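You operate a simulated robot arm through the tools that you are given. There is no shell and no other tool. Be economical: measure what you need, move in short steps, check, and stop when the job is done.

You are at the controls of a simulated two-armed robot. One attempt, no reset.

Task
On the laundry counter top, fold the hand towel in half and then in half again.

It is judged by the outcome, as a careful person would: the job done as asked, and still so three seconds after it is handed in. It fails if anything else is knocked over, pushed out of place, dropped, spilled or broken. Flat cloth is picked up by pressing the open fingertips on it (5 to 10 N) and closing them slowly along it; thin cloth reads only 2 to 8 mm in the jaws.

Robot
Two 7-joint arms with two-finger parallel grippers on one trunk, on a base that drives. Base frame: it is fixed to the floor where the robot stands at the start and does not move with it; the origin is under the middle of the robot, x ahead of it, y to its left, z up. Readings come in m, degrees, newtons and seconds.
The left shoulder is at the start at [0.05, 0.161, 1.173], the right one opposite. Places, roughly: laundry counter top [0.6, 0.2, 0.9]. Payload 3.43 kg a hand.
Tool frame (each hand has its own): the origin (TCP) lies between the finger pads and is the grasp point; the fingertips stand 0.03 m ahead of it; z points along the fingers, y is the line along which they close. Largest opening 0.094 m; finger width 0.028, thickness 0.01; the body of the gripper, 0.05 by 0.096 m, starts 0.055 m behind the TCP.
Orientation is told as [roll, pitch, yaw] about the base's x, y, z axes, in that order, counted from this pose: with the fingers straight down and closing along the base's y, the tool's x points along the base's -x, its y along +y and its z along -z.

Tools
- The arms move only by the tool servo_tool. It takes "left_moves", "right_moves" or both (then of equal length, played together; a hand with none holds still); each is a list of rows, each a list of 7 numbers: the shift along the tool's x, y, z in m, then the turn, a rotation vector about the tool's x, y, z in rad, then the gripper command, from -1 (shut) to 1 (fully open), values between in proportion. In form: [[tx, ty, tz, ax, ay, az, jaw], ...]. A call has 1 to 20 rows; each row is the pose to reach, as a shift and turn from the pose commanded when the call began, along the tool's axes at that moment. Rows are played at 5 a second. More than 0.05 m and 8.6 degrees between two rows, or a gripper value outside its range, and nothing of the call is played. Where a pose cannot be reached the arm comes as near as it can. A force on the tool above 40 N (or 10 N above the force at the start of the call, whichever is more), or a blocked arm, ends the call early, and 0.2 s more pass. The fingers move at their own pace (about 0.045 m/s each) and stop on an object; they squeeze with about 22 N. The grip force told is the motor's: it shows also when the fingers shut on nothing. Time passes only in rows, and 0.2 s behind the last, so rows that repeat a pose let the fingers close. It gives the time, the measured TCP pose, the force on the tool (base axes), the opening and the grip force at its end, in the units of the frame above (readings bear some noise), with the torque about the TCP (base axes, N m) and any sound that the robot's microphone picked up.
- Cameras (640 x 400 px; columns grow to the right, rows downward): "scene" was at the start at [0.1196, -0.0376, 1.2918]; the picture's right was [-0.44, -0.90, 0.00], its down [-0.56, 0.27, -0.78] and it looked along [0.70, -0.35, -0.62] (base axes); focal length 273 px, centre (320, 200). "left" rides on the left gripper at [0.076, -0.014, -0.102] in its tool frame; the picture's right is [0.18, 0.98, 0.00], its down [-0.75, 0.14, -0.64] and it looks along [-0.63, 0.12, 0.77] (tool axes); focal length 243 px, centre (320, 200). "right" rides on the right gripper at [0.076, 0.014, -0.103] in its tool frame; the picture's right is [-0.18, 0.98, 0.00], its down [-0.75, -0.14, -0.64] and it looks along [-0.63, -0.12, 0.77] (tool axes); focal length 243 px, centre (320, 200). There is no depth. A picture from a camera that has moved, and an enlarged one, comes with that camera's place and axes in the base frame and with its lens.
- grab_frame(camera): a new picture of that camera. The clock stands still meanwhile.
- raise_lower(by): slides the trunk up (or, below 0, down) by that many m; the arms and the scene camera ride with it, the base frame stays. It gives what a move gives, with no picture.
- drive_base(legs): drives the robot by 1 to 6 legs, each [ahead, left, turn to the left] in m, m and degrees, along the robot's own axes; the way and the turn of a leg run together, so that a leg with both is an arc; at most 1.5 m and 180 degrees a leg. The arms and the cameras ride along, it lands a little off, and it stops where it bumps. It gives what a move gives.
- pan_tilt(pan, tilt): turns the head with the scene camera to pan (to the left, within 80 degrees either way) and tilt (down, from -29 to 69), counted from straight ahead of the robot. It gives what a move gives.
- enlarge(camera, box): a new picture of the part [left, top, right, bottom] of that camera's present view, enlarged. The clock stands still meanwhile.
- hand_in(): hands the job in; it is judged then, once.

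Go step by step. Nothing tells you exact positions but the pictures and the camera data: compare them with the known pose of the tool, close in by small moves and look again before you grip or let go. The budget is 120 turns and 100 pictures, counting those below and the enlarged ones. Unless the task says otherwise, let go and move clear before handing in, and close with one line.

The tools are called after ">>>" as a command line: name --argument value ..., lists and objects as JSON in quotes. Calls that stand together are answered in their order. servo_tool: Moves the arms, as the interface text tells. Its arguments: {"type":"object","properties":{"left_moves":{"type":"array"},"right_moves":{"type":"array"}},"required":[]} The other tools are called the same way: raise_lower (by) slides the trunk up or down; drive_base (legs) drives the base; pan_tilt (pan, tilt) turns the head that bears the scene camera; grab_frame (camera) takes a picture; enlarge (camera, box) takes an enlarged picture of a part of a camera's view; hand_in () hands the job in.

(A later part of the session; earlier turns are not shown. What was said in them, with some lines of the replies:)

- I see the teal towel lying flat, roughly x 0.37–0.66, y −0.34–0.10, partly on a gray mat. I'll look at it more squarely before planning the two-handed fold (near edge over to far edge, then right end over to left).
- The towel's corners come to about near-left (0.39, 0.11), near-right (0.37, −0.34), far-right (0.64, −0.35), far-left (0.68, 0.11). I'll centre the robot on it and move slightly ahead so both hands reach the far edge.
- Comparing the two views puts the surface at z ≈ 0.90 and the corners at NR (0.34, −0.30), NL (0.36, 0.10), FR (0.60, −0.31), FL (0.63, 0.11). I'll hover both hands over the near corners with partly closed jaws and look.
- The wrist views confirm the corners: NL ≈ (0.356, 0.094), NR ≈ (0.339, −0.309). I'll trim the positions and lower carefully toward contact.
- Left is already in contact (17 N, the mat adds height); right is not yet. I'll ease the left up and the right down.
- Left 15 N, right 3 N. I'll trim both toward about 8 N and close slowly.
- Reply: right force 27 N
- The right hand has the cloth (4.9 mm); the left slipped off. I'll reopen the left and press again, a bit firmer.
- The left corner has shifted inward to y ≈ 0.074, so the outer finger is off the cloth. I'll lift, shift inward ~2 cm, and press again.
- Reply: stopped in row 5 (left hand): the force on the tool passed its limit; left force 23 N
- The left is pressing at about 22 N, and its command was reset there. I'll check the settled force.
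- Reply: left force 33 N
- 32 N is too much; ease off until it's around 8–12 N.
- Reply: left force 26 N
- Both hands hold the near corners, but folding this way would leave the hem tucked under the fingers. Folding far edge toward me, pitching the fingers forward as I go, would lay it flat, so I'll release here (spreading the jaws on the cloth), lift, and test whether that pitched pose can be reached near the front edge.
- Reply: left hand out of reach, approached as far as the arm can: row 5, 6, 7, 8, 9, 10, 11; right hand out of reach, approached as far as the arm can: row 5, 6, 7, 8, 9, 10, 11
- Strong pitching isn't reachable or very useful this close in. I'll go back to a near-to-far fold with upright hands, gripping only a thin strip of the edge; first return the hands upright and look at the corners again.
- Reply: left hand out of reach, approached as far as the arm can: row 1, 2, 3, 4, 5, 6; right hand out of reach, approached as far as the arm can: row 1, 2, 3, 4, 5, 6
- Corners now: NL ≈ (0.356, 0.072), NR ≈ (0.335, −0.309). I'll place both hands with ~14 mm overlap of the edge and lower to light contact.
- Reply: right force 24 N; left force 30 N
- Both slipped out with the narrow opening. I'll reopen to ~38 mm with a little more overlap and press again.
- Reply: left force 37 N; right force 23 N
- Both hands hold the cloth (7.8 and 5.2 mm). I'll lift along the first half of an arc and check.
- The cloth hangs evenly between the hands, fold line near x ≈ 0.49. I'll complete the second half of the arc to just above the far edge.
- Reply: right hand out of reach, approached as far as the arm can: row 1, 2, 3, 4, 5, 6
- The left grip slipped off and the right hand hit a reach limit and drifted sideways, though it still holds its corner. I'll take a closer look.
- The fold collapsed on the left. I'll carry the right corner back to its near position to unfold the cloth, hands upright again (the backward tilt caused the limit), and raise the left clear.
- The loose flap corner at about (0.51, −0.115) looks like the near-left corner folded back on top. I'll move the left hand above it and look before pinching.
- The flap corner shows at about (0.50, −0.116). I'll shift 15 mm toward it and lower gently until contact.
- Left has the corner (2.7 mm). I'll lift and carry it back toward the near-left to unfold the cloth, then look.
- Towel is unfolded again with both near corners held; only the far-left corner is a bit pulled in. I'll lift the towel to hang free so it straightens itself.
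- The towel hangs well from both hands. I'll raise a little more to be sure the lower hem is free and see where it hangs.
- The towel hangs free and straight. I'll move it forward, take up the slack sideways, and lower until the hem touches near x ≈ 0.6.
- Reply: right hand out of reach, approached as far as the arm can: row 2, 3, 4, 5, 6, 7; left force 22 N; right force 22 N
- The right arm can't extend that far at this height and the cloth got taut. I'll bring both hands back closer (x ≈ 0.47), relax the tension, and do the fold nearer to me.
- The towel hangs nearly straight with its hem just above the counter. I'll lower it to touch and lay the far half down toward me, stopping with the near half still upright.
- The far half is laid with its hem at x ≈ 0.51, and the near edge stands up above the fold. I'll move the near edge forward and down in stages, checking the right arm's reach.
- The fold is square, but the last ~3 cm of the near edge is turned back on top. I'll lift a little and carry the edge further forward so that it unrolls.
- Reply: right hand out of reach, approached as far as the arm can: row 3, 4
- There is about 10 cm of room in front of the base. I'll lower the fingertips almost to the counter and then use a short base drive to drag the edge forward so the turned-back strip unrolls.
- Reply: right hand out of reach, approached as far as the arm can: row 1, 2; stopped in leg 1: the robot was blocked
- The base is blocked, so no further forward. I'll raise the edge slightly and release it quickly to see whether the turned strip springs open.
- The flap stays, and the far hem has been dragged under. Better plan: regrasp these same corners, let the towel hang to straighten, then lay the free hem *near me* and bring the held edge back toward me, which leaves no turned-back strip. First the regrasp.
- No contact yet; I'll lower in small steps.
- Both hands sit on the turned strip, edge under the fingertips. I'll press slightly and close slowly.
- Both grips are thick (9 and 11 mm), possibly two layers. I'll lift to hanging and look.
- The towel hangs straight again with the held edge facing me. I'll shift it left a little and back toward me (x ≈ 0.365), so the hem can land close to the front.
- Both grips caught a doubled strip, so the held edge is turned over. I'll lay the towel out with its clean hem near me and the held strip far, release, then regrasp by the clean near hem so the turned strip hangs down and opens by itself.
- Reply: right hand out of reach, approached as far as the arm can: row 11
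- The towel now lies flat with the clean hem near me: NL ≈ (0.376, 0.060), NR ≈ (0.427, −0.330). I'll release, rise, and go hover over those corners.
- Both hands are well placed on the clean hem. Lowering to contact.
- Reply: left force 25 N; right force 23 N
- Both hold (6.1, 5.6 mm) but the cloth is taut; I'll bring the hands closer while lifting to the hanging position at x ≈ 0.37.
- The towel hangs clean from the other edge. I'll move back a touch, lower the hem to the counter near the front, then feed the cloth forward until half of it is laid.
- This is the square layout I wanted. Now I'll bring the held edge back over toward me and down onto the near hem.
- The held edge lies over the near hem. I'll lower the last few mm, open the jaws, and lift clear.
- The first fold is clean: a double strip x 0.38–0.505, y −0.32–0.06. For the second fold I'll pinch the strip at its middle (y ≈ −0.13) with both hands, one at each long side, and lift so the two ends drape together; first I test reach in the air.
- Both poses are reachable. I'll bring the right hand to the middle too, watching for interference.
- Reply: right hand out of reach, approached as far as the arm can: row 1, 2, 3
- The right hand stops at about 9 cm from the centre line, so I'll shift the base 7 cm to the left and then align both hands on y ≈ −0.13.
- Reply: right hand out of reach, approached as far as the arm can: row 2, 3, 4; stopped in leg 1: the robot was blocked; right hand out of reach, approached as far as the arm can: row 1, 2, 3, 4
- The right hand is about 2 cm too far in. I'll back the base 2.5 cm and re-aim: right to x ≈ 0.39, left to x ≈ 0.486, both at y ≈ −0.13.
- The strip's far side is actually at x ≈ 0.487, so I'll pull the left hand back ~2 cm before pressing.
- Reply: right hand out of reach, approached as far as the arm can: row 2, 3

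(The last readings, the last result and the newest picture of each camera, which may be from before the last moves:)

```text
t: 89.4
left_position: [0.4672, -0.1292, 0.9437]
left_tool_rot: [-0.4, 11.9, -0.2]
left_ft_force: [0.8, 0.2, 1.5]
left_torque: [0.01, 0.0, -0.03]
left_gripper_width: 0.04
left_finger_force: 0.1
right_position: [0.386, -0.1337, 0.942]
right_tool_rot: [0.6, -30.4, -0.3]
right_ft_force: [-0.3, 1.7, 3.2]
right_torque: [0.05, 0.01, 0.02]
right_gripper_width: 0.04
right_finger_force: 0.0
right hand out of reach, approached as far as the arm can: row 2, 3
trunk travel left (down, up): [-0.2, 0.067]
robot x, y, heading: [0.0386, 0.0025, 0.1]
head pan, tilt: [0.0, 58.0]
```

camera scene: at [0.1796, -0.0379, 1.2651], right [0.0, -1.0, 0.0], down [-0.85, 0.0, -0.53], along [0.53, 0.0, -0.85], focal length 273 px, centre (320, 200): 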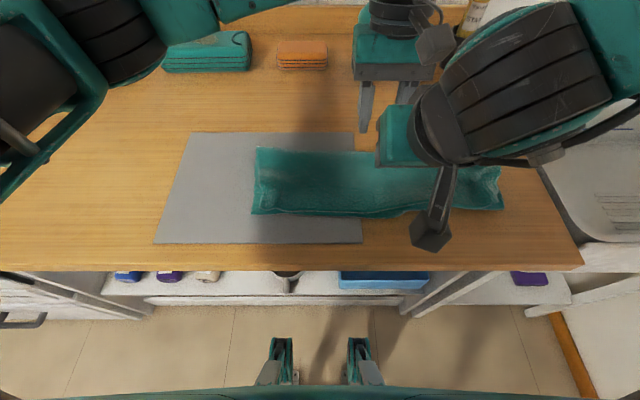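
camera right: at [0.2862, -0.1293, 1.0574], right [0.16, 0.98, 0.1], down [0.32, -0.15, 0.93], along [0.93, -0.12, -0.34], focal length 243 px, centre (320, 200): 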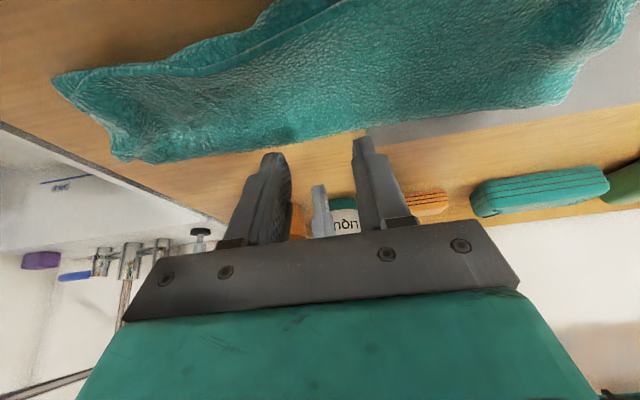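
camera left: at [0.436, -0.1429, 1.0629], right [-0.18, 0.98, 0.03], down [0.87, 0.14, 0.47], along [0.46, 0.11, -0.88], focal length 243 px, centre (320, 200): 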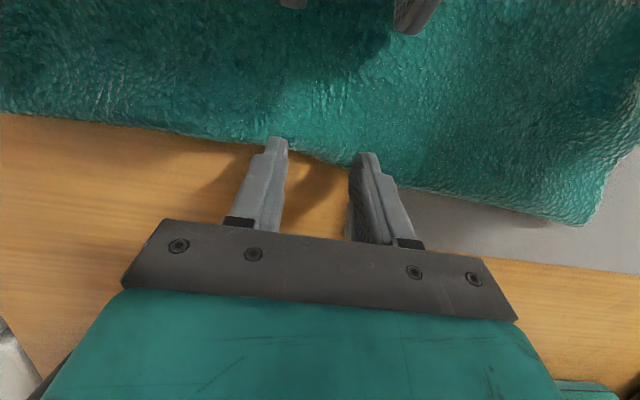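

>>> servo_tool --left_moves '[[-0.0006, 0, 0.003, 0, 0, 0, -0.15], [-0.0008, 0, 0.004, 0, 0, 0, -0.15]]' --right_moves '[[0.001, 0.003, 0.0017, 0, 0, 0, -0.15], [0.0015, 0.003, 0.0026, 0, 0, 0, -0.15]]'

```text
t: 90.0
left_position: [0.4677, -0.1301, 0.9408]
left_tool_rot: [-0.5, 11.8, -0.2]
left_ft_force: [2.8, 1.3, 15.2]
left_torque: [0.48, -0.18, -0.09]
left_gripper_width: 0.0406
left_finger_force: 0.3
right_position: [0.3861, -0.1334, 0.9424]
right_tool_rot: [0.4, -30.5, -0.2]
right_ft_force: [-0.9, 0.4, 2.1]
right_torque: [0.01, 0.06, 0.05]
right_gripper_width: 0.0398
right_finger_force: 0.1
right hand out of reach, approached as far as the arm can: row 1, 2
trunk travel left (down, up): [-0.2, 0.067]
robot x, y, heading: [0.0407, 0.004, -0.0]
head pan, tilt: [0.0, 58.0]
```

>>> servo_tool --left_moves '[[0, 0, -0.001, 0, 0, 0, -0.15], [0, 0, -0.001, 0, 0, 0, -0.15], [0, 0, -0.001, 0, 0, 0, -0.15]]' --right_moves '[[0, 0, -0.002, 0, 0.05, 0, -0.15], [0, 0.003, -0.002, 0, 0.1, 0, -0.15], [0.0015, 0.003, 0.0026, 0, 0.1, 0, -0.15]]'

```text
t: 90.8
left_position: [0.4663, -0.1302, 0.9395]
left_tool_rot: [-0.3, 11.8, -0.2]
left_ft_force: [5.6, 1.8, 11.7]
left_torque: [0.36, -0.27, -0.2]
left_gripper_width: 0.0405
left_finger_force: 0.8
right_position: [0.3864, -0.1287, 0.9399]
right_tool_rot: [0.4, -25.0, -0.1]
right_ft_force: [-4.8, -5.6, 20.7]
right_torque: [0.3, 0.12, 0.13]
right_gripper_width: 0.0379
right_finger_force: 0.1
trunk travel left (down, up): [-0.2, 0.067]
robot x, y, heading: [0.0394, 0.003, 0.2]
head pan, tilt: [0.0, 58.0]
```

Both press now (12 and 21 N). Close slowly.

>>> servo_tool --left_moves '[[0, 0, 0.0005, 0, 0, 0, -0.2], [0, 0, 0.0005, 0, 0, 0, -0.3], [0, 0, 0.0005, 0, 0, 0, -0.4], [0, 0, 0.0005, 0, 0, 0, -0.5], [0, 0, 0.0005, 0, 0, 0, -0.6], [0, 0, 0.0005, 0, 0, 0, -0.7], [0, 0, 0.0005, 0, 0, 0, -0.8], [0, 0, 0, 0, 0, 0, -0.9], [0, 0, 0, 0, 0, 0, -1], [0, 0, 0, 0, 0, 0, -1], [0, 0, 0, 0, 0, 0, -1]]' --right_moves '[[0, 0, -0.0007, 0, 0, 0, -0.2], [0, 0, -0.0007, 0, 0, 0, -0.3], [0, 0, -0.0007, 0, 0, 0, -0.4], [0, 0, -0.0007, 0, 0, 0, -0.5], [0, 0, -0.0007, 0, 0, 0, -0.6], [0, 0, -0.0007, 0, 0, 0, -0.7], [0, 0, -0.0007, 0, 0, 0, -0.8], [0, 0, -0.0007, 0, 0, 0, -0.9], [0, 0, -0.001, 0, 0, 0, -1], [0, 0, -0.001, 0, 0, 0, -1], [0, 0, -0.001, 0, 0, 0, -1]]'

>>> grab_frame --camera "left"

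```text
t: 93.2
left_position: [0.4672, -0.1295, 0.9393]
left_tool_rot: [-0.3, 11.8, -0.2]
left_ft_force: [-3.0, 0.9, 7.0]
left_torque: [0.06, 0.06, 0.08]
left_gripper_width: 0.0069
left_finger_force: 21.8
right_position: [0.3865, -0.1288, 0.9393]
right_tool_rot: [0.3, -24.8, -0.3]
right_ft_force: [3.7, -1.1, 6.4]
right_torque: [-0.06, -0.13, -0.06]
right_gripper_width: 0.0043
right_finger_force: 22.0
trunk travel left (down, up): [-0.2, 0.067]
robot x, y, heading: [0.0392, 0.0037, 0.2]
head pan, tilt: [0.0, 58.0]
```

```text
17 pictures are left
camera left: at [0.4139, -0.1424, 1.0558], right [-0.18, 0.98, 0.03], down [0.87, 0.14, 0.47], along [0.46, 0.11, -0.88], focal length 243 px, centre (320, 200)
```

left: 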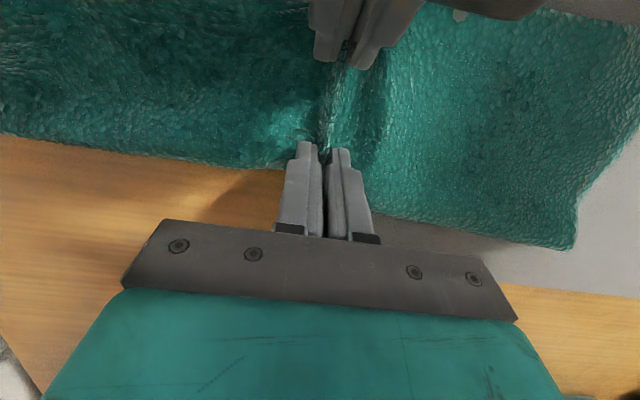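

Both grips hold (6.9 and 4.3 mm). I'll lift 5 cm to see whether both layers come up together.

>>> servo_tool --left_moves '[[-0.005, 0, -0.0245, 0, 0, 0, -1], [-0.0104, 0, -0.049, 0, 0, 0, -1], [-0.0104, 0, -0.049, 0, 0, 0, -1]]' --right_moves '[[-0.0105, 0, -0.0227, 0, 0, 0, -1], [-0.021, 0, -0.0453, 0, 0, 0, -1], [-0.021, 0, -0.0453, 0, 0, 0, -1]]'

>>> enlarge --camera "scene" --box '[230, 90, 560, 296]'

>>> grab_frame --camera "right"

```text
t: 94.0
left_position: [0.4838, -0.1307, 0.9845]
left_tool_rot: [-0.4, 12.6, -0.6]
left_ft_force: [-29.3, 1.2, 1.5]
left_torque: [-0.02, 0.91, 0.03]
left_gripper_width: 0.0061
left_finger_force: 22.2
right_position: [0.3898, -0.13, 0.9907]
right_tool_rot: [0.5, -25.2, -0.4]
right_ft_force: [30.1, -1.0, -2.3]
right_torque: [-0.04, -0.83, -0.04]
right_gripper_width: 0.0045
right_finger_force: 22.1
trunk travel left (down, up): [-0.2, 0.067]
robot x, y, heading: [0.0396, 0.0045, 0.1]
head pan, tilt: [0.0, 58.0]
```

```text
1.94 times, centred on (395, 193) of scene
camera zoom: at [0.1499, 0.0025, 1.265], right [0.0, -1.0, 0.0], down [-0.85, 0.0, -0.53], along [0.53, 0.0, -0.85], focal length 530 px, centre (174, 214)
```

zoom: 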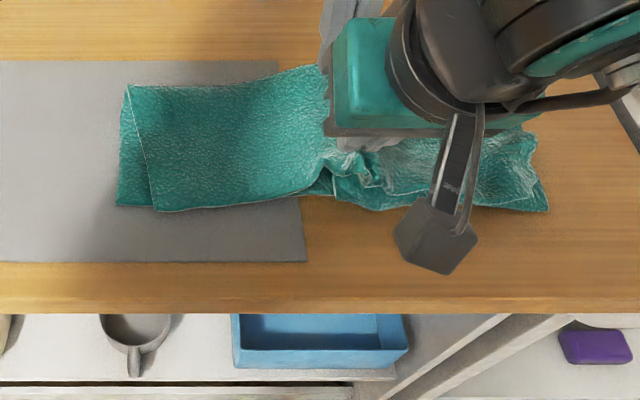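

```text
15 pictures are left
camera right: at [0.2775, -0.1162, 1.0518], right [0.17, 0.98, 0.09], down [0.41, -0.15, 0.9], along [0.9, -0.12, -0.42], focal length 243 px, centre (320, 200)
```

right: 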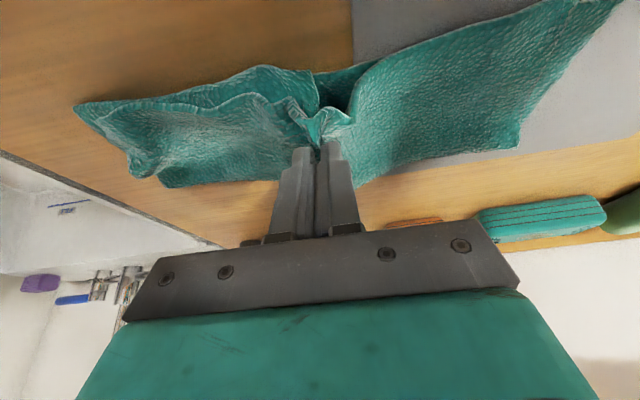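

Only the top layer came up, so this pinch won't do for two layers. I'll set it back down, release, and instead grip the two long sides by their edges (fingers closing along x, one finger outside the edge), which pushes both layers up between the fingers.

>>> servo_tool --left_moves '[[0.009, 0, 0.0245, 0, 0, 0, -1], [0.0104, 0, 0.047, 0, 0, 0, -1], [0.0104, 0, 0.047, 0, 0, 0, -0.6], [0.0104, 0, 0.047, 0, 0, 0, -0.15], [0.0104, 0, 0.047, 0, 0, 0, -0.1], [0.014, 0, 0.01, 0, 0, 0, -0.1], [0.02, 0, -0.04, 0, 0, 0, -0.1], [0.02, 0, -0.09, 0, 0, 0, -0.1]]' --right_moves '[[0.0105, 0, 0.0227, 0, 0, 0, -1], [0.02, 0, 0.0435, 0, 0, 0, -1], [0.02, 0, 0.0435, 0, 0, 0, -0.6], [0.02, 0, 0.0435, 0, 0, 0, -0.15], [0.02, 0, 0.0435, 0, 0, 0, -0.1], [0.0, -0.0, 0.005, 0, 0, 0, -0.1], [-0.02, 0, -0.04, 0, 0, 0, -0.1], [-0.04, 0, -0.075, 0, 0, 0, -0.1]]'

>>> servo_tool --right_moves '[[0, -0.04, 0, 0, 0.1, 0, 0], [0, -0.08, 0, 0, 0.2, 0, 0.06], [0, -0.12, 0, 0, 0.3, 0, 0.06], [0, -0.16, 0, 0, 0.436, 0, 0.06]]' --left_moves '[[0, 0.04, 0, 0, -0.05, 0, 0], [0, 0.08, 0, 0, -0.1, 0, 0.06], [0, 0.12, 0, 0, -0.15, 0, 0.06], [0, 0.15, 0, 0, -0.21, 0, 0.06]]'

>>> enlarge --camera "scene" --box '[230, 90, 560, 296]'

```text
refused: row 7 steps farther than a row can; nothing moved
```

```text
t: 95.0
left_position: [0.4864, 0.0203, 0.9824]
left_tool_rot: [-0.4, -0.1, -0.3]
left_ft_force: [-0.4, 0.8, 0.6]
left_torque: [0.02, 0.02, 0.03]
left_gripper_width: 0.05
left_finger_force: 0.1
right_position: [0.3877, -0.2915, 0.988]
right_tool_rot: [0.4, 0.4, -0.2]
right_ft_force: [0.8, -0.8, -0.2]
right_torque: [0.0, -0.02, -0.01]
right_gripper_width: 0.0497
right_finger_force: 0.1
trunk travel left (down, up): [-0.2, 0.067]
robot x, y, heading: [0.0379, 0.0048, -0.1]
head pan, tilt: [0.0, 58.0]
```

```text
1.94 times, centred on (395, 193) of scene
camera zoom: at [0.1499, 0.0025, 1.265], right [0.0, -1.0, 0.0], down [-0.85, 0.0, -0.53], along [0.53, 0.0, -0.85], focal length 530 px, centre (174, 214)
```

zoom: 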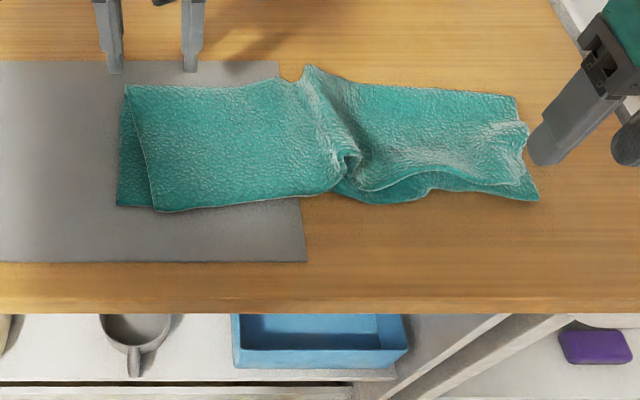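

The cloth dropped with a ridge left in the top layer. I'll pin the right part with the right fingertips, and pinch the left end with the left hand, outer finger beyond the edge and slightly lower (8° roll) so both layers buckle between the fingers; then pull to smooth it.

>>> servo_tool --left_moves '[[0.02, 0.007, 0.005, 0.06, 0, 0, -0.08], [0.038, 0.0137, 0.02, 0.12, 0, 0, -0.08], [0.038, 0.0137, 0.036, 0.12, 0, 0, -0.08], [0.038, 0.0137, 0.042, 0.12, 0, 0, -0.08]]' --right_moves '[[-0.026, 0.01, 0, 0, 0, 0, -0.5], [-0.052, 0.02, 0.01, 0, 0, 0, -1], [-0.052, 0.02, 0.03, 0, 0, 0, -1], [-0.052, 0.02, 0.042, 0, 0, 0, -1]]'

>>> grab_frame --camera "left"

```text
t: 96.0
left_position: [0.4495, 0.0329, 0.942]
left_tool_rot: [-7.1, -0.1, -0.1]
left_ft_force: [-0.9, 0.3, 1.1]
left_torque: [0.02, 0.02, -0.01]
left_gripper_width: 0.0434
left_finger_force: 0.1
right_position: [0.4393, -0.2704, 0.9443]
right_tool_rot: [0.3, 0.3, -0.1]
right_ft_force: [-0.9, -0.1, -0.2]
right_torque: [-0.01, 0.01, 0.02]
right_gripper_width: 0.0
right_finger_force: 22.0
trunk travel left (down, up): [-0.2, 0.067]
robot x, y, heading: [0.0402, 0.0048, -0.2]
head pan, tilt: [0.0, 58.0]
```

```text
13 pictures are left
camera left: at [0.374, 0.0334, 1.0454], right [-0.18, 0.98, -0.12], down [0.75, 0.22, 0.62], along [0.63, 0.02, -0.77], focal length 243 px, centre (320, 200)
```

left: 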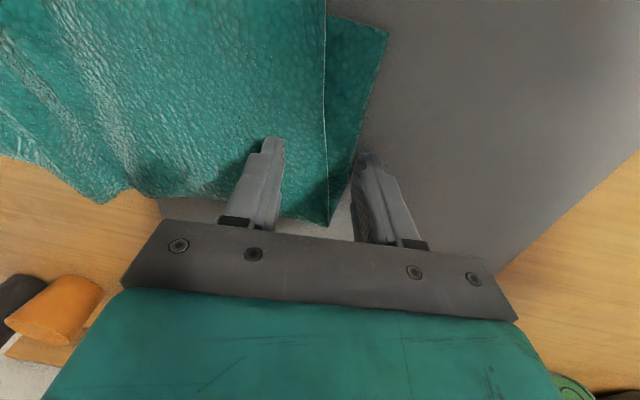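

>>> servo_tool --left_moves '[[0, 0, 0.002, 0, 0, 0, -0.08], [0, 0, 0.004, 0, 0, 0, -0.08], [0, 0, 0.005, 0, 0, 0, -0.08]]' --right_moves '[[0, 0, 0.004, 0, 0, 0, -1], [0, 0, 0.007, 0, 0, 0, -1], [0, 0, 0.008, 0, 0, 0, -1]]'

```text
t: 96.8
left_position: [0.45, 0.0334, 0.9397]
left_tool_rot: [-7.4, -0.4, 0.0]
left_ft_force: [-1.6, 3.8, 15.4]
left_torque: [0.32, -0.05, 0.03]
left_gripper_width: 0.0435
left_finger_force: 0.2
right_position: [0.4391, -0.2694, 0.9386]
right_tool_rot: [0.3, 0.1, -0.1]
right_ft_force: [0.6, 0.0, 2.7]
right_torque: [0.02, 0.03, 0.0]
right_gripper_width: 0.0
right_finger_force: 22.2
trunk travel left (down, up): [-0.2, 0.067]
robot x, y, heading: [0.0406, 0.0059, -0.0]
head pan, tilt: [0.0, 58.0]
```

>>> servo_tool --left_moves '[[0, 0, 0, -0.04, 0, 0, -0.08], [0, -0.003, 0, -0.04, 0, 0, -0.2], [0, -0.006, 0, -0.04, 0, 0, -0.35], [0, -0.009, 0, -0.04, 0, 0, -0.5], [0, -0.011, -0.0005, -0.04, 0, 0, -0.65], [0, -0.013, -0.0005, -0.04, 0, 0, -0.8], [0, -0.013, -0.0005, -0.04, 0, 0, -1], [0, -0.013, -0.0005, -0.04, 0, 0, -1], [0, -0.013, -0.0005, -0.04, 0, 0, -1]]' --right_moves '[[0, 0, 0.002, 0, 0, 0, -1], [0, 0, 0.002, 0, 0, 0, -1], [0, 0, 0.002, 0, 0, 0, -1], [0, 0, 0.002, 0, 0, 0, -1], [0, 0, 0.002, 0, 0, 0, -1], [0, 0, 0.002, 0, 0, 0, -1], [0, 0, 0.002, 0, 0, 0, -1], [0, 0, 0.002, 0, 0, 0, -1], [0, 0, 0.002, 0, 0, 0, -1]]'

>>> grab_frame --camera "left"

```text
t: 98.8
left_position: [0.4498, 0.0197, 0.9401]
left_tool_rot: [-5.0, -0.1, -0.1]
left_ft_force: [-2.0, -0.9, 5.4]
left_torque: [-0.02, 0.02, -0.05]
left_gripper_width: 0.0074
left_finger_force: 22.2
right_position: [0.4378, -0.2701, 0.9362]
right_tool_rot: [0.3, 0.0, 0.0]
right_ft_force: [2.0, -0.6, 9.8]
right_torque: [-0.01, -0.07, -0.01]
right_gripper_width: 0.0
right_finger_force: 21.7
trunk travel left (down, up): [-0.2, 0.067]
robot x, y, heading: [0.0398, 0.0017, -0.2]
head pan, tilt: [0.0, 58.0]
```

```text
12 pictures are left
camera left: at [0.3733, 0.0164, 1.0433], right [-0.18, 0.98, -0.08], down [0.75, 0.19, 0.63], along [0.63, 0.05, -0.77], focal length 243 px, centre (320, 200)
```

left: 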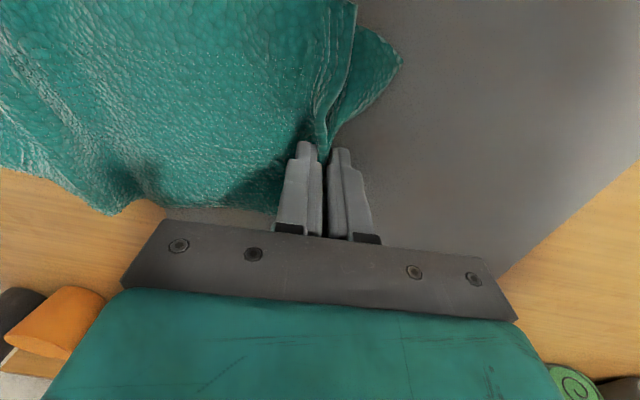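

Both layers are in the left jaws (7.4 mm). I'll pull the end left against the pinned right side to take out the ridge.

>>> servo_tool --left_moves '[[0, 0.005, -0.008, 0, 0, 0, -1], [0, 0.015, -0.01, 0, 0, 0, -1], [0, 0.025, -0.01, 0, 0, 0, -1], [0, 0.035, -0.01, 0, 0, 0, -1]]'

>>> enlarge --camera "scene" --box '[230, 90, 560, 296]'

```text
t: 99.8
left_position: [0.4496, 0.0569, 0.9472]
left_tool_rot: [-4.9, -0.1, -0.1]
left_ft_force: [-0.3, 0.3, 0.0]
left_torque: [-0.01, 0.04, 0.01]
left_gripper_width: 0.007
left_finger_force: 21.8
right_position: [0.4375, -0.27, 0.9362]
right_tool_rot: [0.2, 0.2, -0.2]
right_ft_force: [0.8, 0.2, 12.3]
right_torque: [0.02, -0.01, -0.01]
right_gripper_width: 0.0
right_finger_force: 22.3
trunk travel left (down, up): [-0.2, 0.067]
robot x, y, heading: [0.0401, 0.002, 0.0]
head pan, tilt: [0.0, 58.0]
```

```text
1.94 times, centred on (395, 193) of scene
camera zoom: at [0.1493, 0.003, 1.2651], right [0.0, -1.0, 0.0], down [-0.85, 0.0, -0.53], along [0.53, 0.0, -0.85], focal length 530 px, centre (174, 214)
```

zoom: 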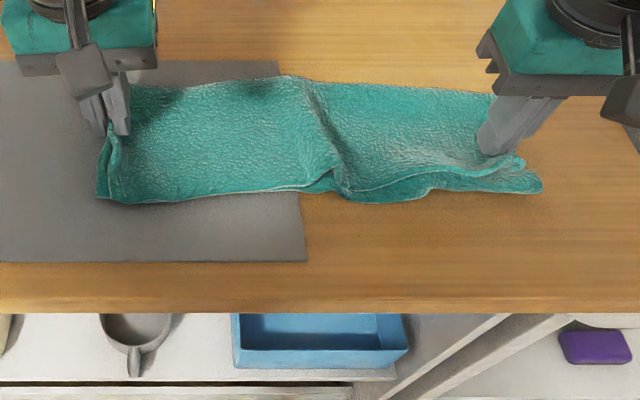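

Better; there's still slack, so I pull a bit further until tension shows.

>>> servo_tool --left_moves '[[0, 0.008, 0, 0, 0, 0, -1], [0, 0.016, 0, 0, 0, 0, -1], [0, 0.024, 0, 0, 0, 0, -1]]'

>>> enlarge --camera "scene" --box '[230, 90, 560, 296]'

```text
t: 100.6
left_position: [0.4498, 0.0795, 0.9451]
left_tool_rot: [-5.1, 0.0, -0.2]
left_ft_force: [0.1, -5.8, 0.0]
left_torque: [-0.13, 0.01, -0.03]
left_gripper_width: 0.007
left_finger_force: 22.3
right_position: [0.4378, -0.2705, 0.937]
right_tool_rot: [0.4, 0.2, 0.0]
right_ft_force: [1.0, 2.1, 11.8]
right_torque: [0.06, -0.03, 0.05]
right_gripper_width: 0.0
right_finger_force: 22.1
trunk travel left (down, up): [-0.2, 0.067]
robot x, y, heading: [0.0383, 0.0025, -0.0]
head pan, tilt: [0.0, 58.0]
```

```text
1.94 times, centred on (395, 193) of scene
camera zoom: at [0.1493, 0.0026, 1.2651], right [0.0, -1.0, 0.0], down [-0.85, 0.0, -0.53], along [0.53, 0.0, -0.85], focal length 530 px, centre (174, 214)
```

zoom: 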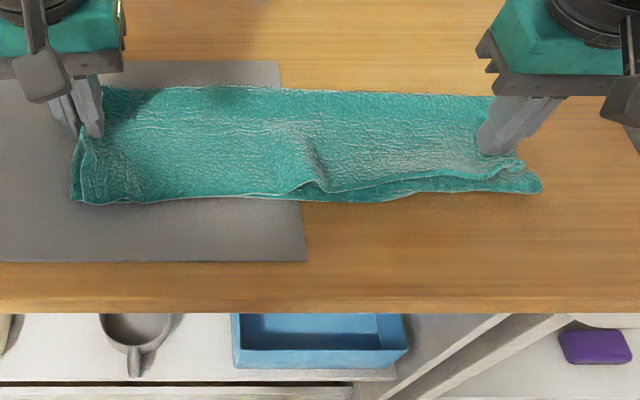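

The strip is smooth again (y −0.296 to 0.083, middle ≈ −0.106) and the left end is held through both layers. I'll lift the right hand away and carry the left end up along the first half of the arc.

>>> servo_tool --left_moves '[[0, -0.0054, -0.0276, 0, 0, 0, -1], [0, -0.0163, -0.0538, 0, 0, 0, -1], [0, -0.0319, -0.0775, 0, 0, 0, -1], [0, -0.0528, -0.0988, 0, 0, 0, -1], [0, -0.0764, -0.1163, 0, 0, 0, -1], [0, -0.1047, -0.1303, 0, 0, 0, -1], [0, -0.1253, -0.1366, 0, 0, 0, -1], [0, -0.1504, -0.1419, 0, 0, 0, -1]]' --right_moves '[[0, 0, -0.03, 0, 0, 0, -1], [0.01, -0.02, -0.06, 0, 0, 0, -1], [0.03, -0.04, -0.09, 0, 0, 0, -1], [0.05, -0.06, -0.12, 0, 0, 0, -1], [0.07, -0.06, -0.15, 0, 0, 0, -1], [0.07, -0.06, -0.15, 0, 0, 0, -1], [0.07, -0.06, -0.15, 0, 0, 0, -1], [0.07, -0.06, -0.15, 0, 0, 0, -1]]'

>>> drive_base --legs '[[0, -0.12, 0]]'

>>> grab_frame --camera "scene"

```text
t: 102.4
left_position: [0.4495, -0.0582, 1.0999]
left_tool_rot: [-4.8, 0.0, -0.2]
left_ft_force: [0.4, -0.1, -0.2]
left_torque: [0.03, 0.01, -0.04]
left_gripper_width: 0.0071
left_finger_force: 22.1
right_position: [0.3675, -0.3294, 1.085]
right_tool_rot: [0.4, 0.2, -0.2]
right_ft_force: [0.2, 0.2, 0.9]
right_torque: [0.02, -0.01, 0.0]
right_gripper_width: 0.0003
right_finger_force: 21.9
trunk travel left (down, up): [-0.2, 0.067]
robot x, y, heading: [0.0414, 0.0007, 0.1]
head pan, tilt: [0.0, 58.0]
```

```text
t: 103.6
left_position: [0.4494, -0.1796, 1.0995]
left_tool_rot: [-4.8, 0.0, -0.3]
left_ft_force: [-0.3, -1.1, -0.3]
left_torque: [0.02, 0.03, -0.01]
left_gripper_width: 0.0069
left_finger_force: 21.1
right_position: [0.3681, -0.4492, 1.0839]
right_tool_rot: [0.4, 0.2, -0.1]
right_ft_force: [-0.3, -0.2, -0.5]
right_torque: [0.03, 0.01, -0.02]
right_gripper_width: 0.0
right_finger_force: 22.1
trunk travel left (down, up): [-0.2, 0.067]
robot x, y, heading: [0.0384, -0.1199, -0.2]
head pan, tilt: [0.0, 58.0]
```

```text
9 pictures are left
camera scene: at [0.1497, -0.1185, 1.265], right [0.0, -1.0, 0.0], down [-0.85, 0.0, -0.53], along [0.53, 0.0, -0.85], focal length 273 px, centre (320, 200)
```

scene: 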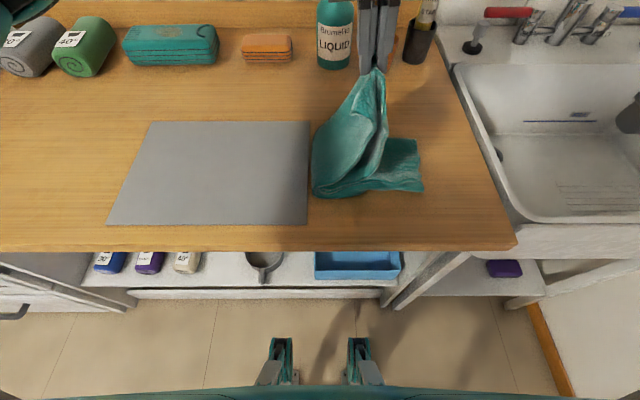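

The left end is coming over as planned (folded edge at y ≈ −0.106, right end at y ≈ −0.28). I'll finish the arc down onto the right end.

>>> servo_tool --left_moves '[[0, -0.0385, 0.0184, 0, 0, 0, -1], [0, -0.0658, 0.0509, 0, 0, 0, -1], [0, -0.0876, 0.088, 0, 0, 0, -1], [0, -0.1016, 0.1242, 0, 0, 0, -1], [0, -0.1073, 0.1475, 0, 0, 0, -1], [0, -0.1073, 0.1475, 0, 0, 0, -1]]'

>>> grab_frame --camera "scene"

```text
t: 105.0
left_position: [0.4504, -0.2981, 0.9629]
left_tool_rot: [-4.9, -0.1, -0.2]
left_ft_force: [0.1, 0.7, 0.1]
left_torque: [0.03, 0.01, -0.01]
left_gripper_width: 0.0067
left_finger_force: 21.7
right_position: [0.3675, -0.4495, 1.0851]
right_tool_rot: [0.3, 0.2, 0.0]
right_ft_force: [-0.2, 1.2, -0.5]
right_torque: [-0.02, -0.01, -0.03]
right_gripper_width: 0.0001
right_finger_force: 22.0
trunk travel left (down, up): [-0.2, 0.067]
robot x, y, heading: [0.0361, -0.1193, -0.3]
head pan, tilt: [0.0, 58.0]
```

```text
8 pictures are left
camera scene: at [0.1497, -0.1176, 1.2651], right [0.0, -1.0, 0.0], down [-0.85, 0.0, -0.53], along [0.53, 0.0, -0.85], focal length 273 px, centre (320, 200)
```

scene: 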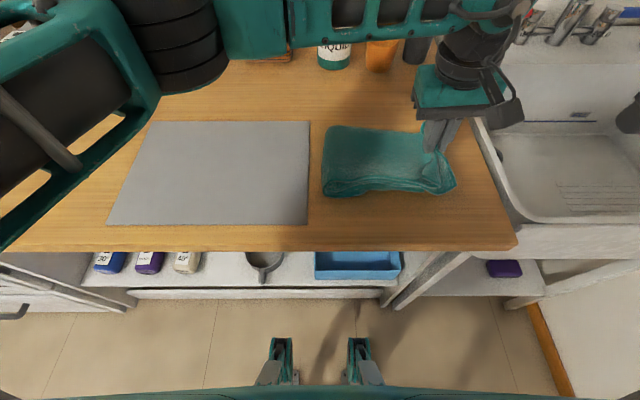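

>>> enlarge --camera "scene" --box '[300, 105, 490, 224]'

```text
3.36 times, centred on (395, 164) of scene
camera zoom: at [0.1497, -0.1176, 1.2651], right [0.0, -1.0, 0.0], down [-0.85, 0.0, -0.53], along [0.53, 0.0, -0.85], focal length 918 px, centre (68, 319)
```

zoom: 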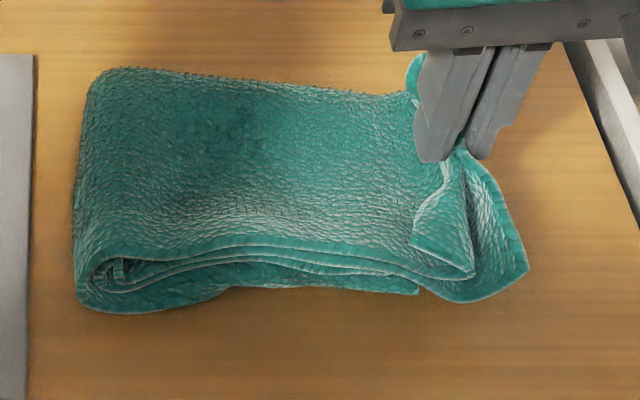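

A neat quarter stack; the top end overshoots by ~3 cm. I'll bring it back left 2.5 cm, lower, open and lift clear.

>>> servo_tool --left_moves '[[0, 0.013, 0.0, 0, 0, 0, -1], [0, 0.027, 0.006, 0, 0, 0, -1], [0, 0.027, 0.01, 0, 0, 0, -1], [0, 0.027, 0.01, 0, 0, 0, -0.7], [0, 0.027, 0.01, 0, 0, 0, -0.5], [0, 0.027, -0.01, 0, 0, 0, -0.5], [0, 0.027, -0.045, 0, 0, 0, -0.5], [0, 0.04, -0.09, 0, 0, 0, -0.5], [0, 0.08, -0.11, 0, 0, 0, -0.5], [0, 0.12, -0.12, 0, 0, 0, -0.5], [0, 0.16, -0.12, 0, 0, 0, -0.5], [0, 0.2, -0.12, 0, 0, 0, -0.5]]'

>>> enlarge --camera "scene" --box '[300, 105, 490, 224]'

```text
t: 107.6
left_position: [0.45, -0.0877, 1.0645]
left_tool_rot: [-4.9, -0.1, -0.2]
left_ft_force: [0.2, 0.4, -0.2]
left_torque: [-0.02, -0.01, 0.03]
left_gripper_width: 0.0236
left_finger_force: 0.3
right_position: [0.3686, -0.4487, 1.0843]
right_tool_rot: [0.3, 0.2, -0.1]
right_ft_force: [0.2, -0.2, 0.6]
right_torque: [-0.03, 0.02, 0.02]
right_gripper_width: 0.0001
right_finger_force: 22.0
trunk travel left (down, up): [-0.2, 0.067]
robot x, y, heading: [0.0367, -0.1188, -0.3]
head pan, tilt: [0.0, 58.0]
```

```text
3.36 times, centred on (395, 164) of scene
camera zoom: at [0.1497, -0.117, 1.2651], right [0.0, -1.0, 0.0], down [-0.85, 0.0, -0.53], along [0.53, 0.0, -0.85], focal length 918 px, centre (68, 319)
```

zoom: 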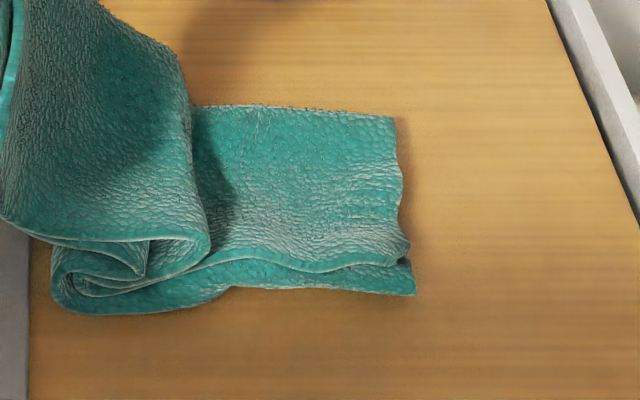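

The end followed the hand back – it is snagged in the jaws. I'll look before doing anything more.

>>> grab_frame --camera "scene"

```text
5 pictures are left
camera scene: at [0.1497, -0.117, 1.2651], right [0.0, -1.0, 0.0], down [-0.85, 0.0, -0.53], along [0.53, 0.0, -0.85], focal length 273 px, centre (320, 200)
```

scene: 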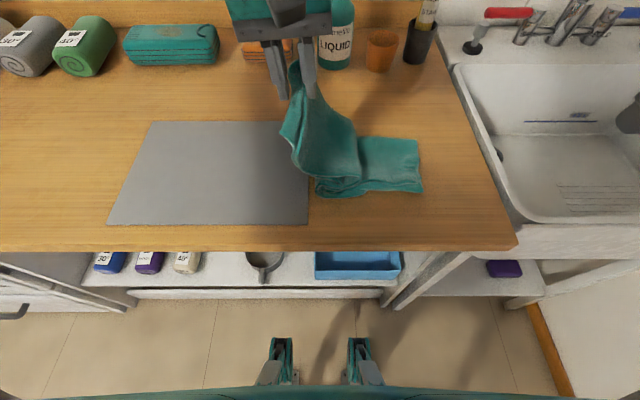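

The jaws weren't open far enough, the bunched end still sat between them. I'll regrip, carry it back over to the right end, then open wide before lifting.

>>> servo_tool --left_moves '[[0, 0, 0, 0, 0, 0, -1], [0, 0, 0, 0, 0, 0, -1], [0, 0, 0, 0, 0, 0, -1], [0, -0.0416, -0.0164, 0, 0, 0, -1], [0, -0.0819, -0.0179, 0, 0, 0, -1], [0, -0.12, 0.0054, 0, 0, 0, -1], [0, -0.1515, 0.0432, 0, 0, 0, -1], [0, -0.1736, 0.0804, 0, 0, 0, -1], [0, -0.186, 0.1116, 0, 0, 0, -1], [0, -0.1848, 0.1236, 0, 0, 0, -1], [0, -0.18, 0.1246, 0, 0, 0, -1]]'

>>> enlarge --camera "scene" --box '[290, 95, 490, 220]'

```text
t: 110.0
left_position: [0.4494, -0.2784, 0.9564]
left_tool_rot: [-4.9, -0.2, -0.2]
left_ft_force: [-0.5, -1.3, 2.6]
left_torque: [-0.01, -0.03, -0.05]
left_gripper_width: 0.0071
left_finger_force: 21.7
right_position: [0.367, -0.4494, 1.0845]
right_tool_rot: [0.2, 0.3, -0.3]
right_ft_force: [0.1, -0.2, -0.1]
right_torque: [-0.04, 0.01, -0.01]
right_gripper_width: 0.0
right_finger_force: 22.3
trunk travel left (down, up): [-0.2, 0.067]
robot x, y, heading: [0.039, -0.1192, 0.1]
head pan, tilt: [0.0, 58.0]
```

```text
3.20 times, centred on (390, 158) of scene
camera zoom: at [0.1496, -0.1176, 1.2651], right [0.0, -1.0, 0.0], down [-0.85, 0.0, -0.53], along [0.53, 0.0, -0.85], focal length 874 px, centre (96, 336)
```

zoom: 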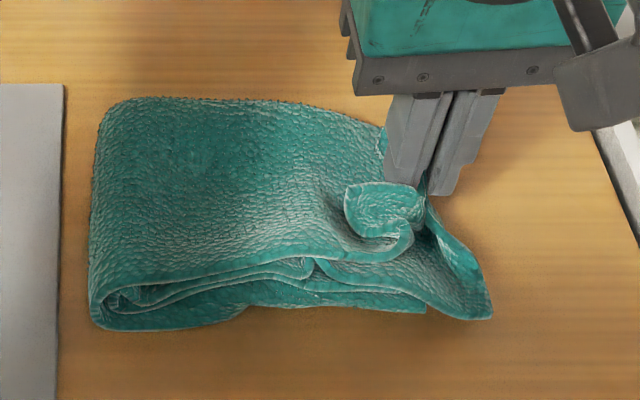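

The end is back in place. I'll nudge it slightly right so the curled corner opens, open the jaws widely, then slide the fingers out sideways along x before rising.

>>> servo_tool --left_moves '[[0, -0.008, -0.006, 0, 0, 0, -1], [0, -0.015, -0.006, 0, 0, 0, -1], [0, -0.015, 0.0, 0, 0, 0, -1], [0, -0.015, 0.0, 0, 0, 0, -0.6], [0, -0.015, 0.0, 0, 0, 0, -0.2], [0, -0.015, 0.0, 0, 0, 0, 0.1], [0, -0.015, 0.0, 0, 0, 0, 0.1], [-0.015, -0.015, -0.003, 0, 0, 0, 0.1], [-0.03, -0.015, -0.006, 0, 0, 0, 0.1], [-0.05, -0.015, -0.01, 0, 0, 0, 0.1], [-0.065, -0.015, -0.02, 0, 0, 0, 0.1], [-0.075, -0.015, -0.05, 0, 0, 0, 0.1], [-0.075, -0.015, -0.095, 0, 0, 0, 0.1]]'

>>> enlarge --camera "scene" --box '[290, 60, 490, 220]'

```text
t: 112.8
left_position: [0.5244, -0.287, 1.0503]
left_tool_rot: [-4.9, 0.0, -0.3]
left_ft_force: [0.0, 0.4, 0.1]
left_torque: [0.0, 0.01, 0.01]
left_gripper_width: 0.0517
left_finger_force: 0.0
right_position: [0.3672, -0.4494, 1.0849]
right_tool_rot: [0.3, 0.2, -0.1]
right_ft_force: [-0.8, -0.3, 0.2]
right_torque: [0.01, 0.05, 0.03]
right_gripper_width: 0.0
right_finger_force: 21.4
trunk travel left (down, up): [-0.2, 0.067]
robot x, y, heading: [0.0382, -0.1177, -0.1]
head pan, tilt: [0.0, 58.0]
```

```text
2.50 times, centred on (390, 140) of scene
camera zoom: at [0.1493, -0.1176, 1.265], right [0.0, -1.0, 0.0], down [-0.85, 0.0, -0.53], along [0.53, 0.0, -0.85], focal length 683 px, centre (145, 350)
```

zoom: 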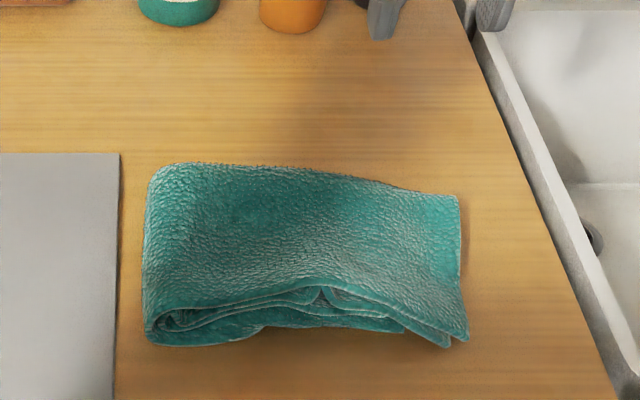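

The towel now lies as a neat quarter stack. I'll move the left hand clear and take one last look.

>>> servo_tool --left_moves '[[0, 0, -0.03, 0, 0, 0, 0.1], [0.02, 0.03, -0.06, 0, 0, 0, 0.1], [0.04, 0.07, -0.08, 0, 0, 0, 0.1], [0.06, 0.11, -0.08, 0, 0, 0, 0.1], [0.08, 0.15, -0.08, 0, 0, 0, 0.1], [0.1, 0.19, -0.08, 0, 0, 0, 0.1], [0.1, 0.23, -0.08, 0, 0, 0, 0.1], [0.1, 0.27, -0.08, 0, 0, 0, 0.1], [0.1, 0.31, -0.08, 0, 0, 0, 0.1]]'

>>> grab_frame --camera "scene"

```text
t: 114.8
left_position: [0.4246, 0.0329, 1.1054]
left_tool_rot: [-4.9, -0.2, -0.2]
left_ft_force: [0.4, 0.0, -0.5]
left_torque: [0.01, -0.01, -0.02]
left_gripper_width: 0.0517
left_finger_force: 0.1
right_position: [0.3683, -0.4476, 1.0853]
right_tool_rot: [0.3, 0.2, -0.1]
right_ft_force: [0.1, -0.5, 0.1]
right_torque: [0.0, 0.03, 0.0]
right_gripper_width: 0.0
right_finger_force: 22.1
trunk travel left (down, up): [-0.2, 0.067]
robot x, y, heading: [0.0414, -0.1203, -0.1]
head pan, tilt: [0.0, 58.0]
```

```text
2 pictures are left
camera scene: at [0.1496, -0.117, 1.2651], right [0.0, -1.0, 0.0], down [-0.85, 0.0, -0.53], along [0.53, 0.0, -0.85], focal length 273 px, centre (320, 200)
```

scene: 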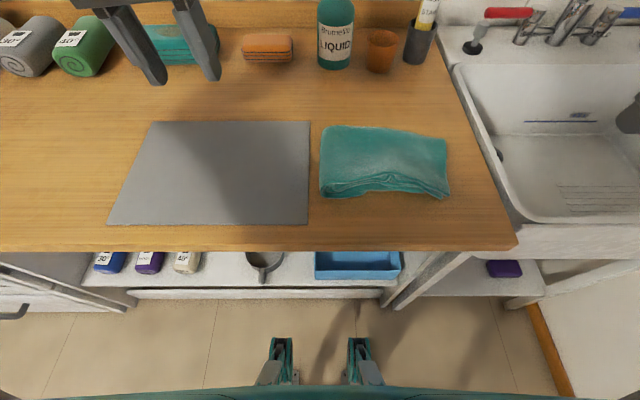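

The towel is folded in half twice and lies on the counter. Nothing else looks disturbed and both hands are clear, so I'm handing it in.

>>> hand_in

```text
The job is handed in.
```

The hand towel is folded in half and then in half again on the counter top, with a slightly puffy fold and the layer ends a little uneven at the right; both hands are clear and everything else looks in place.
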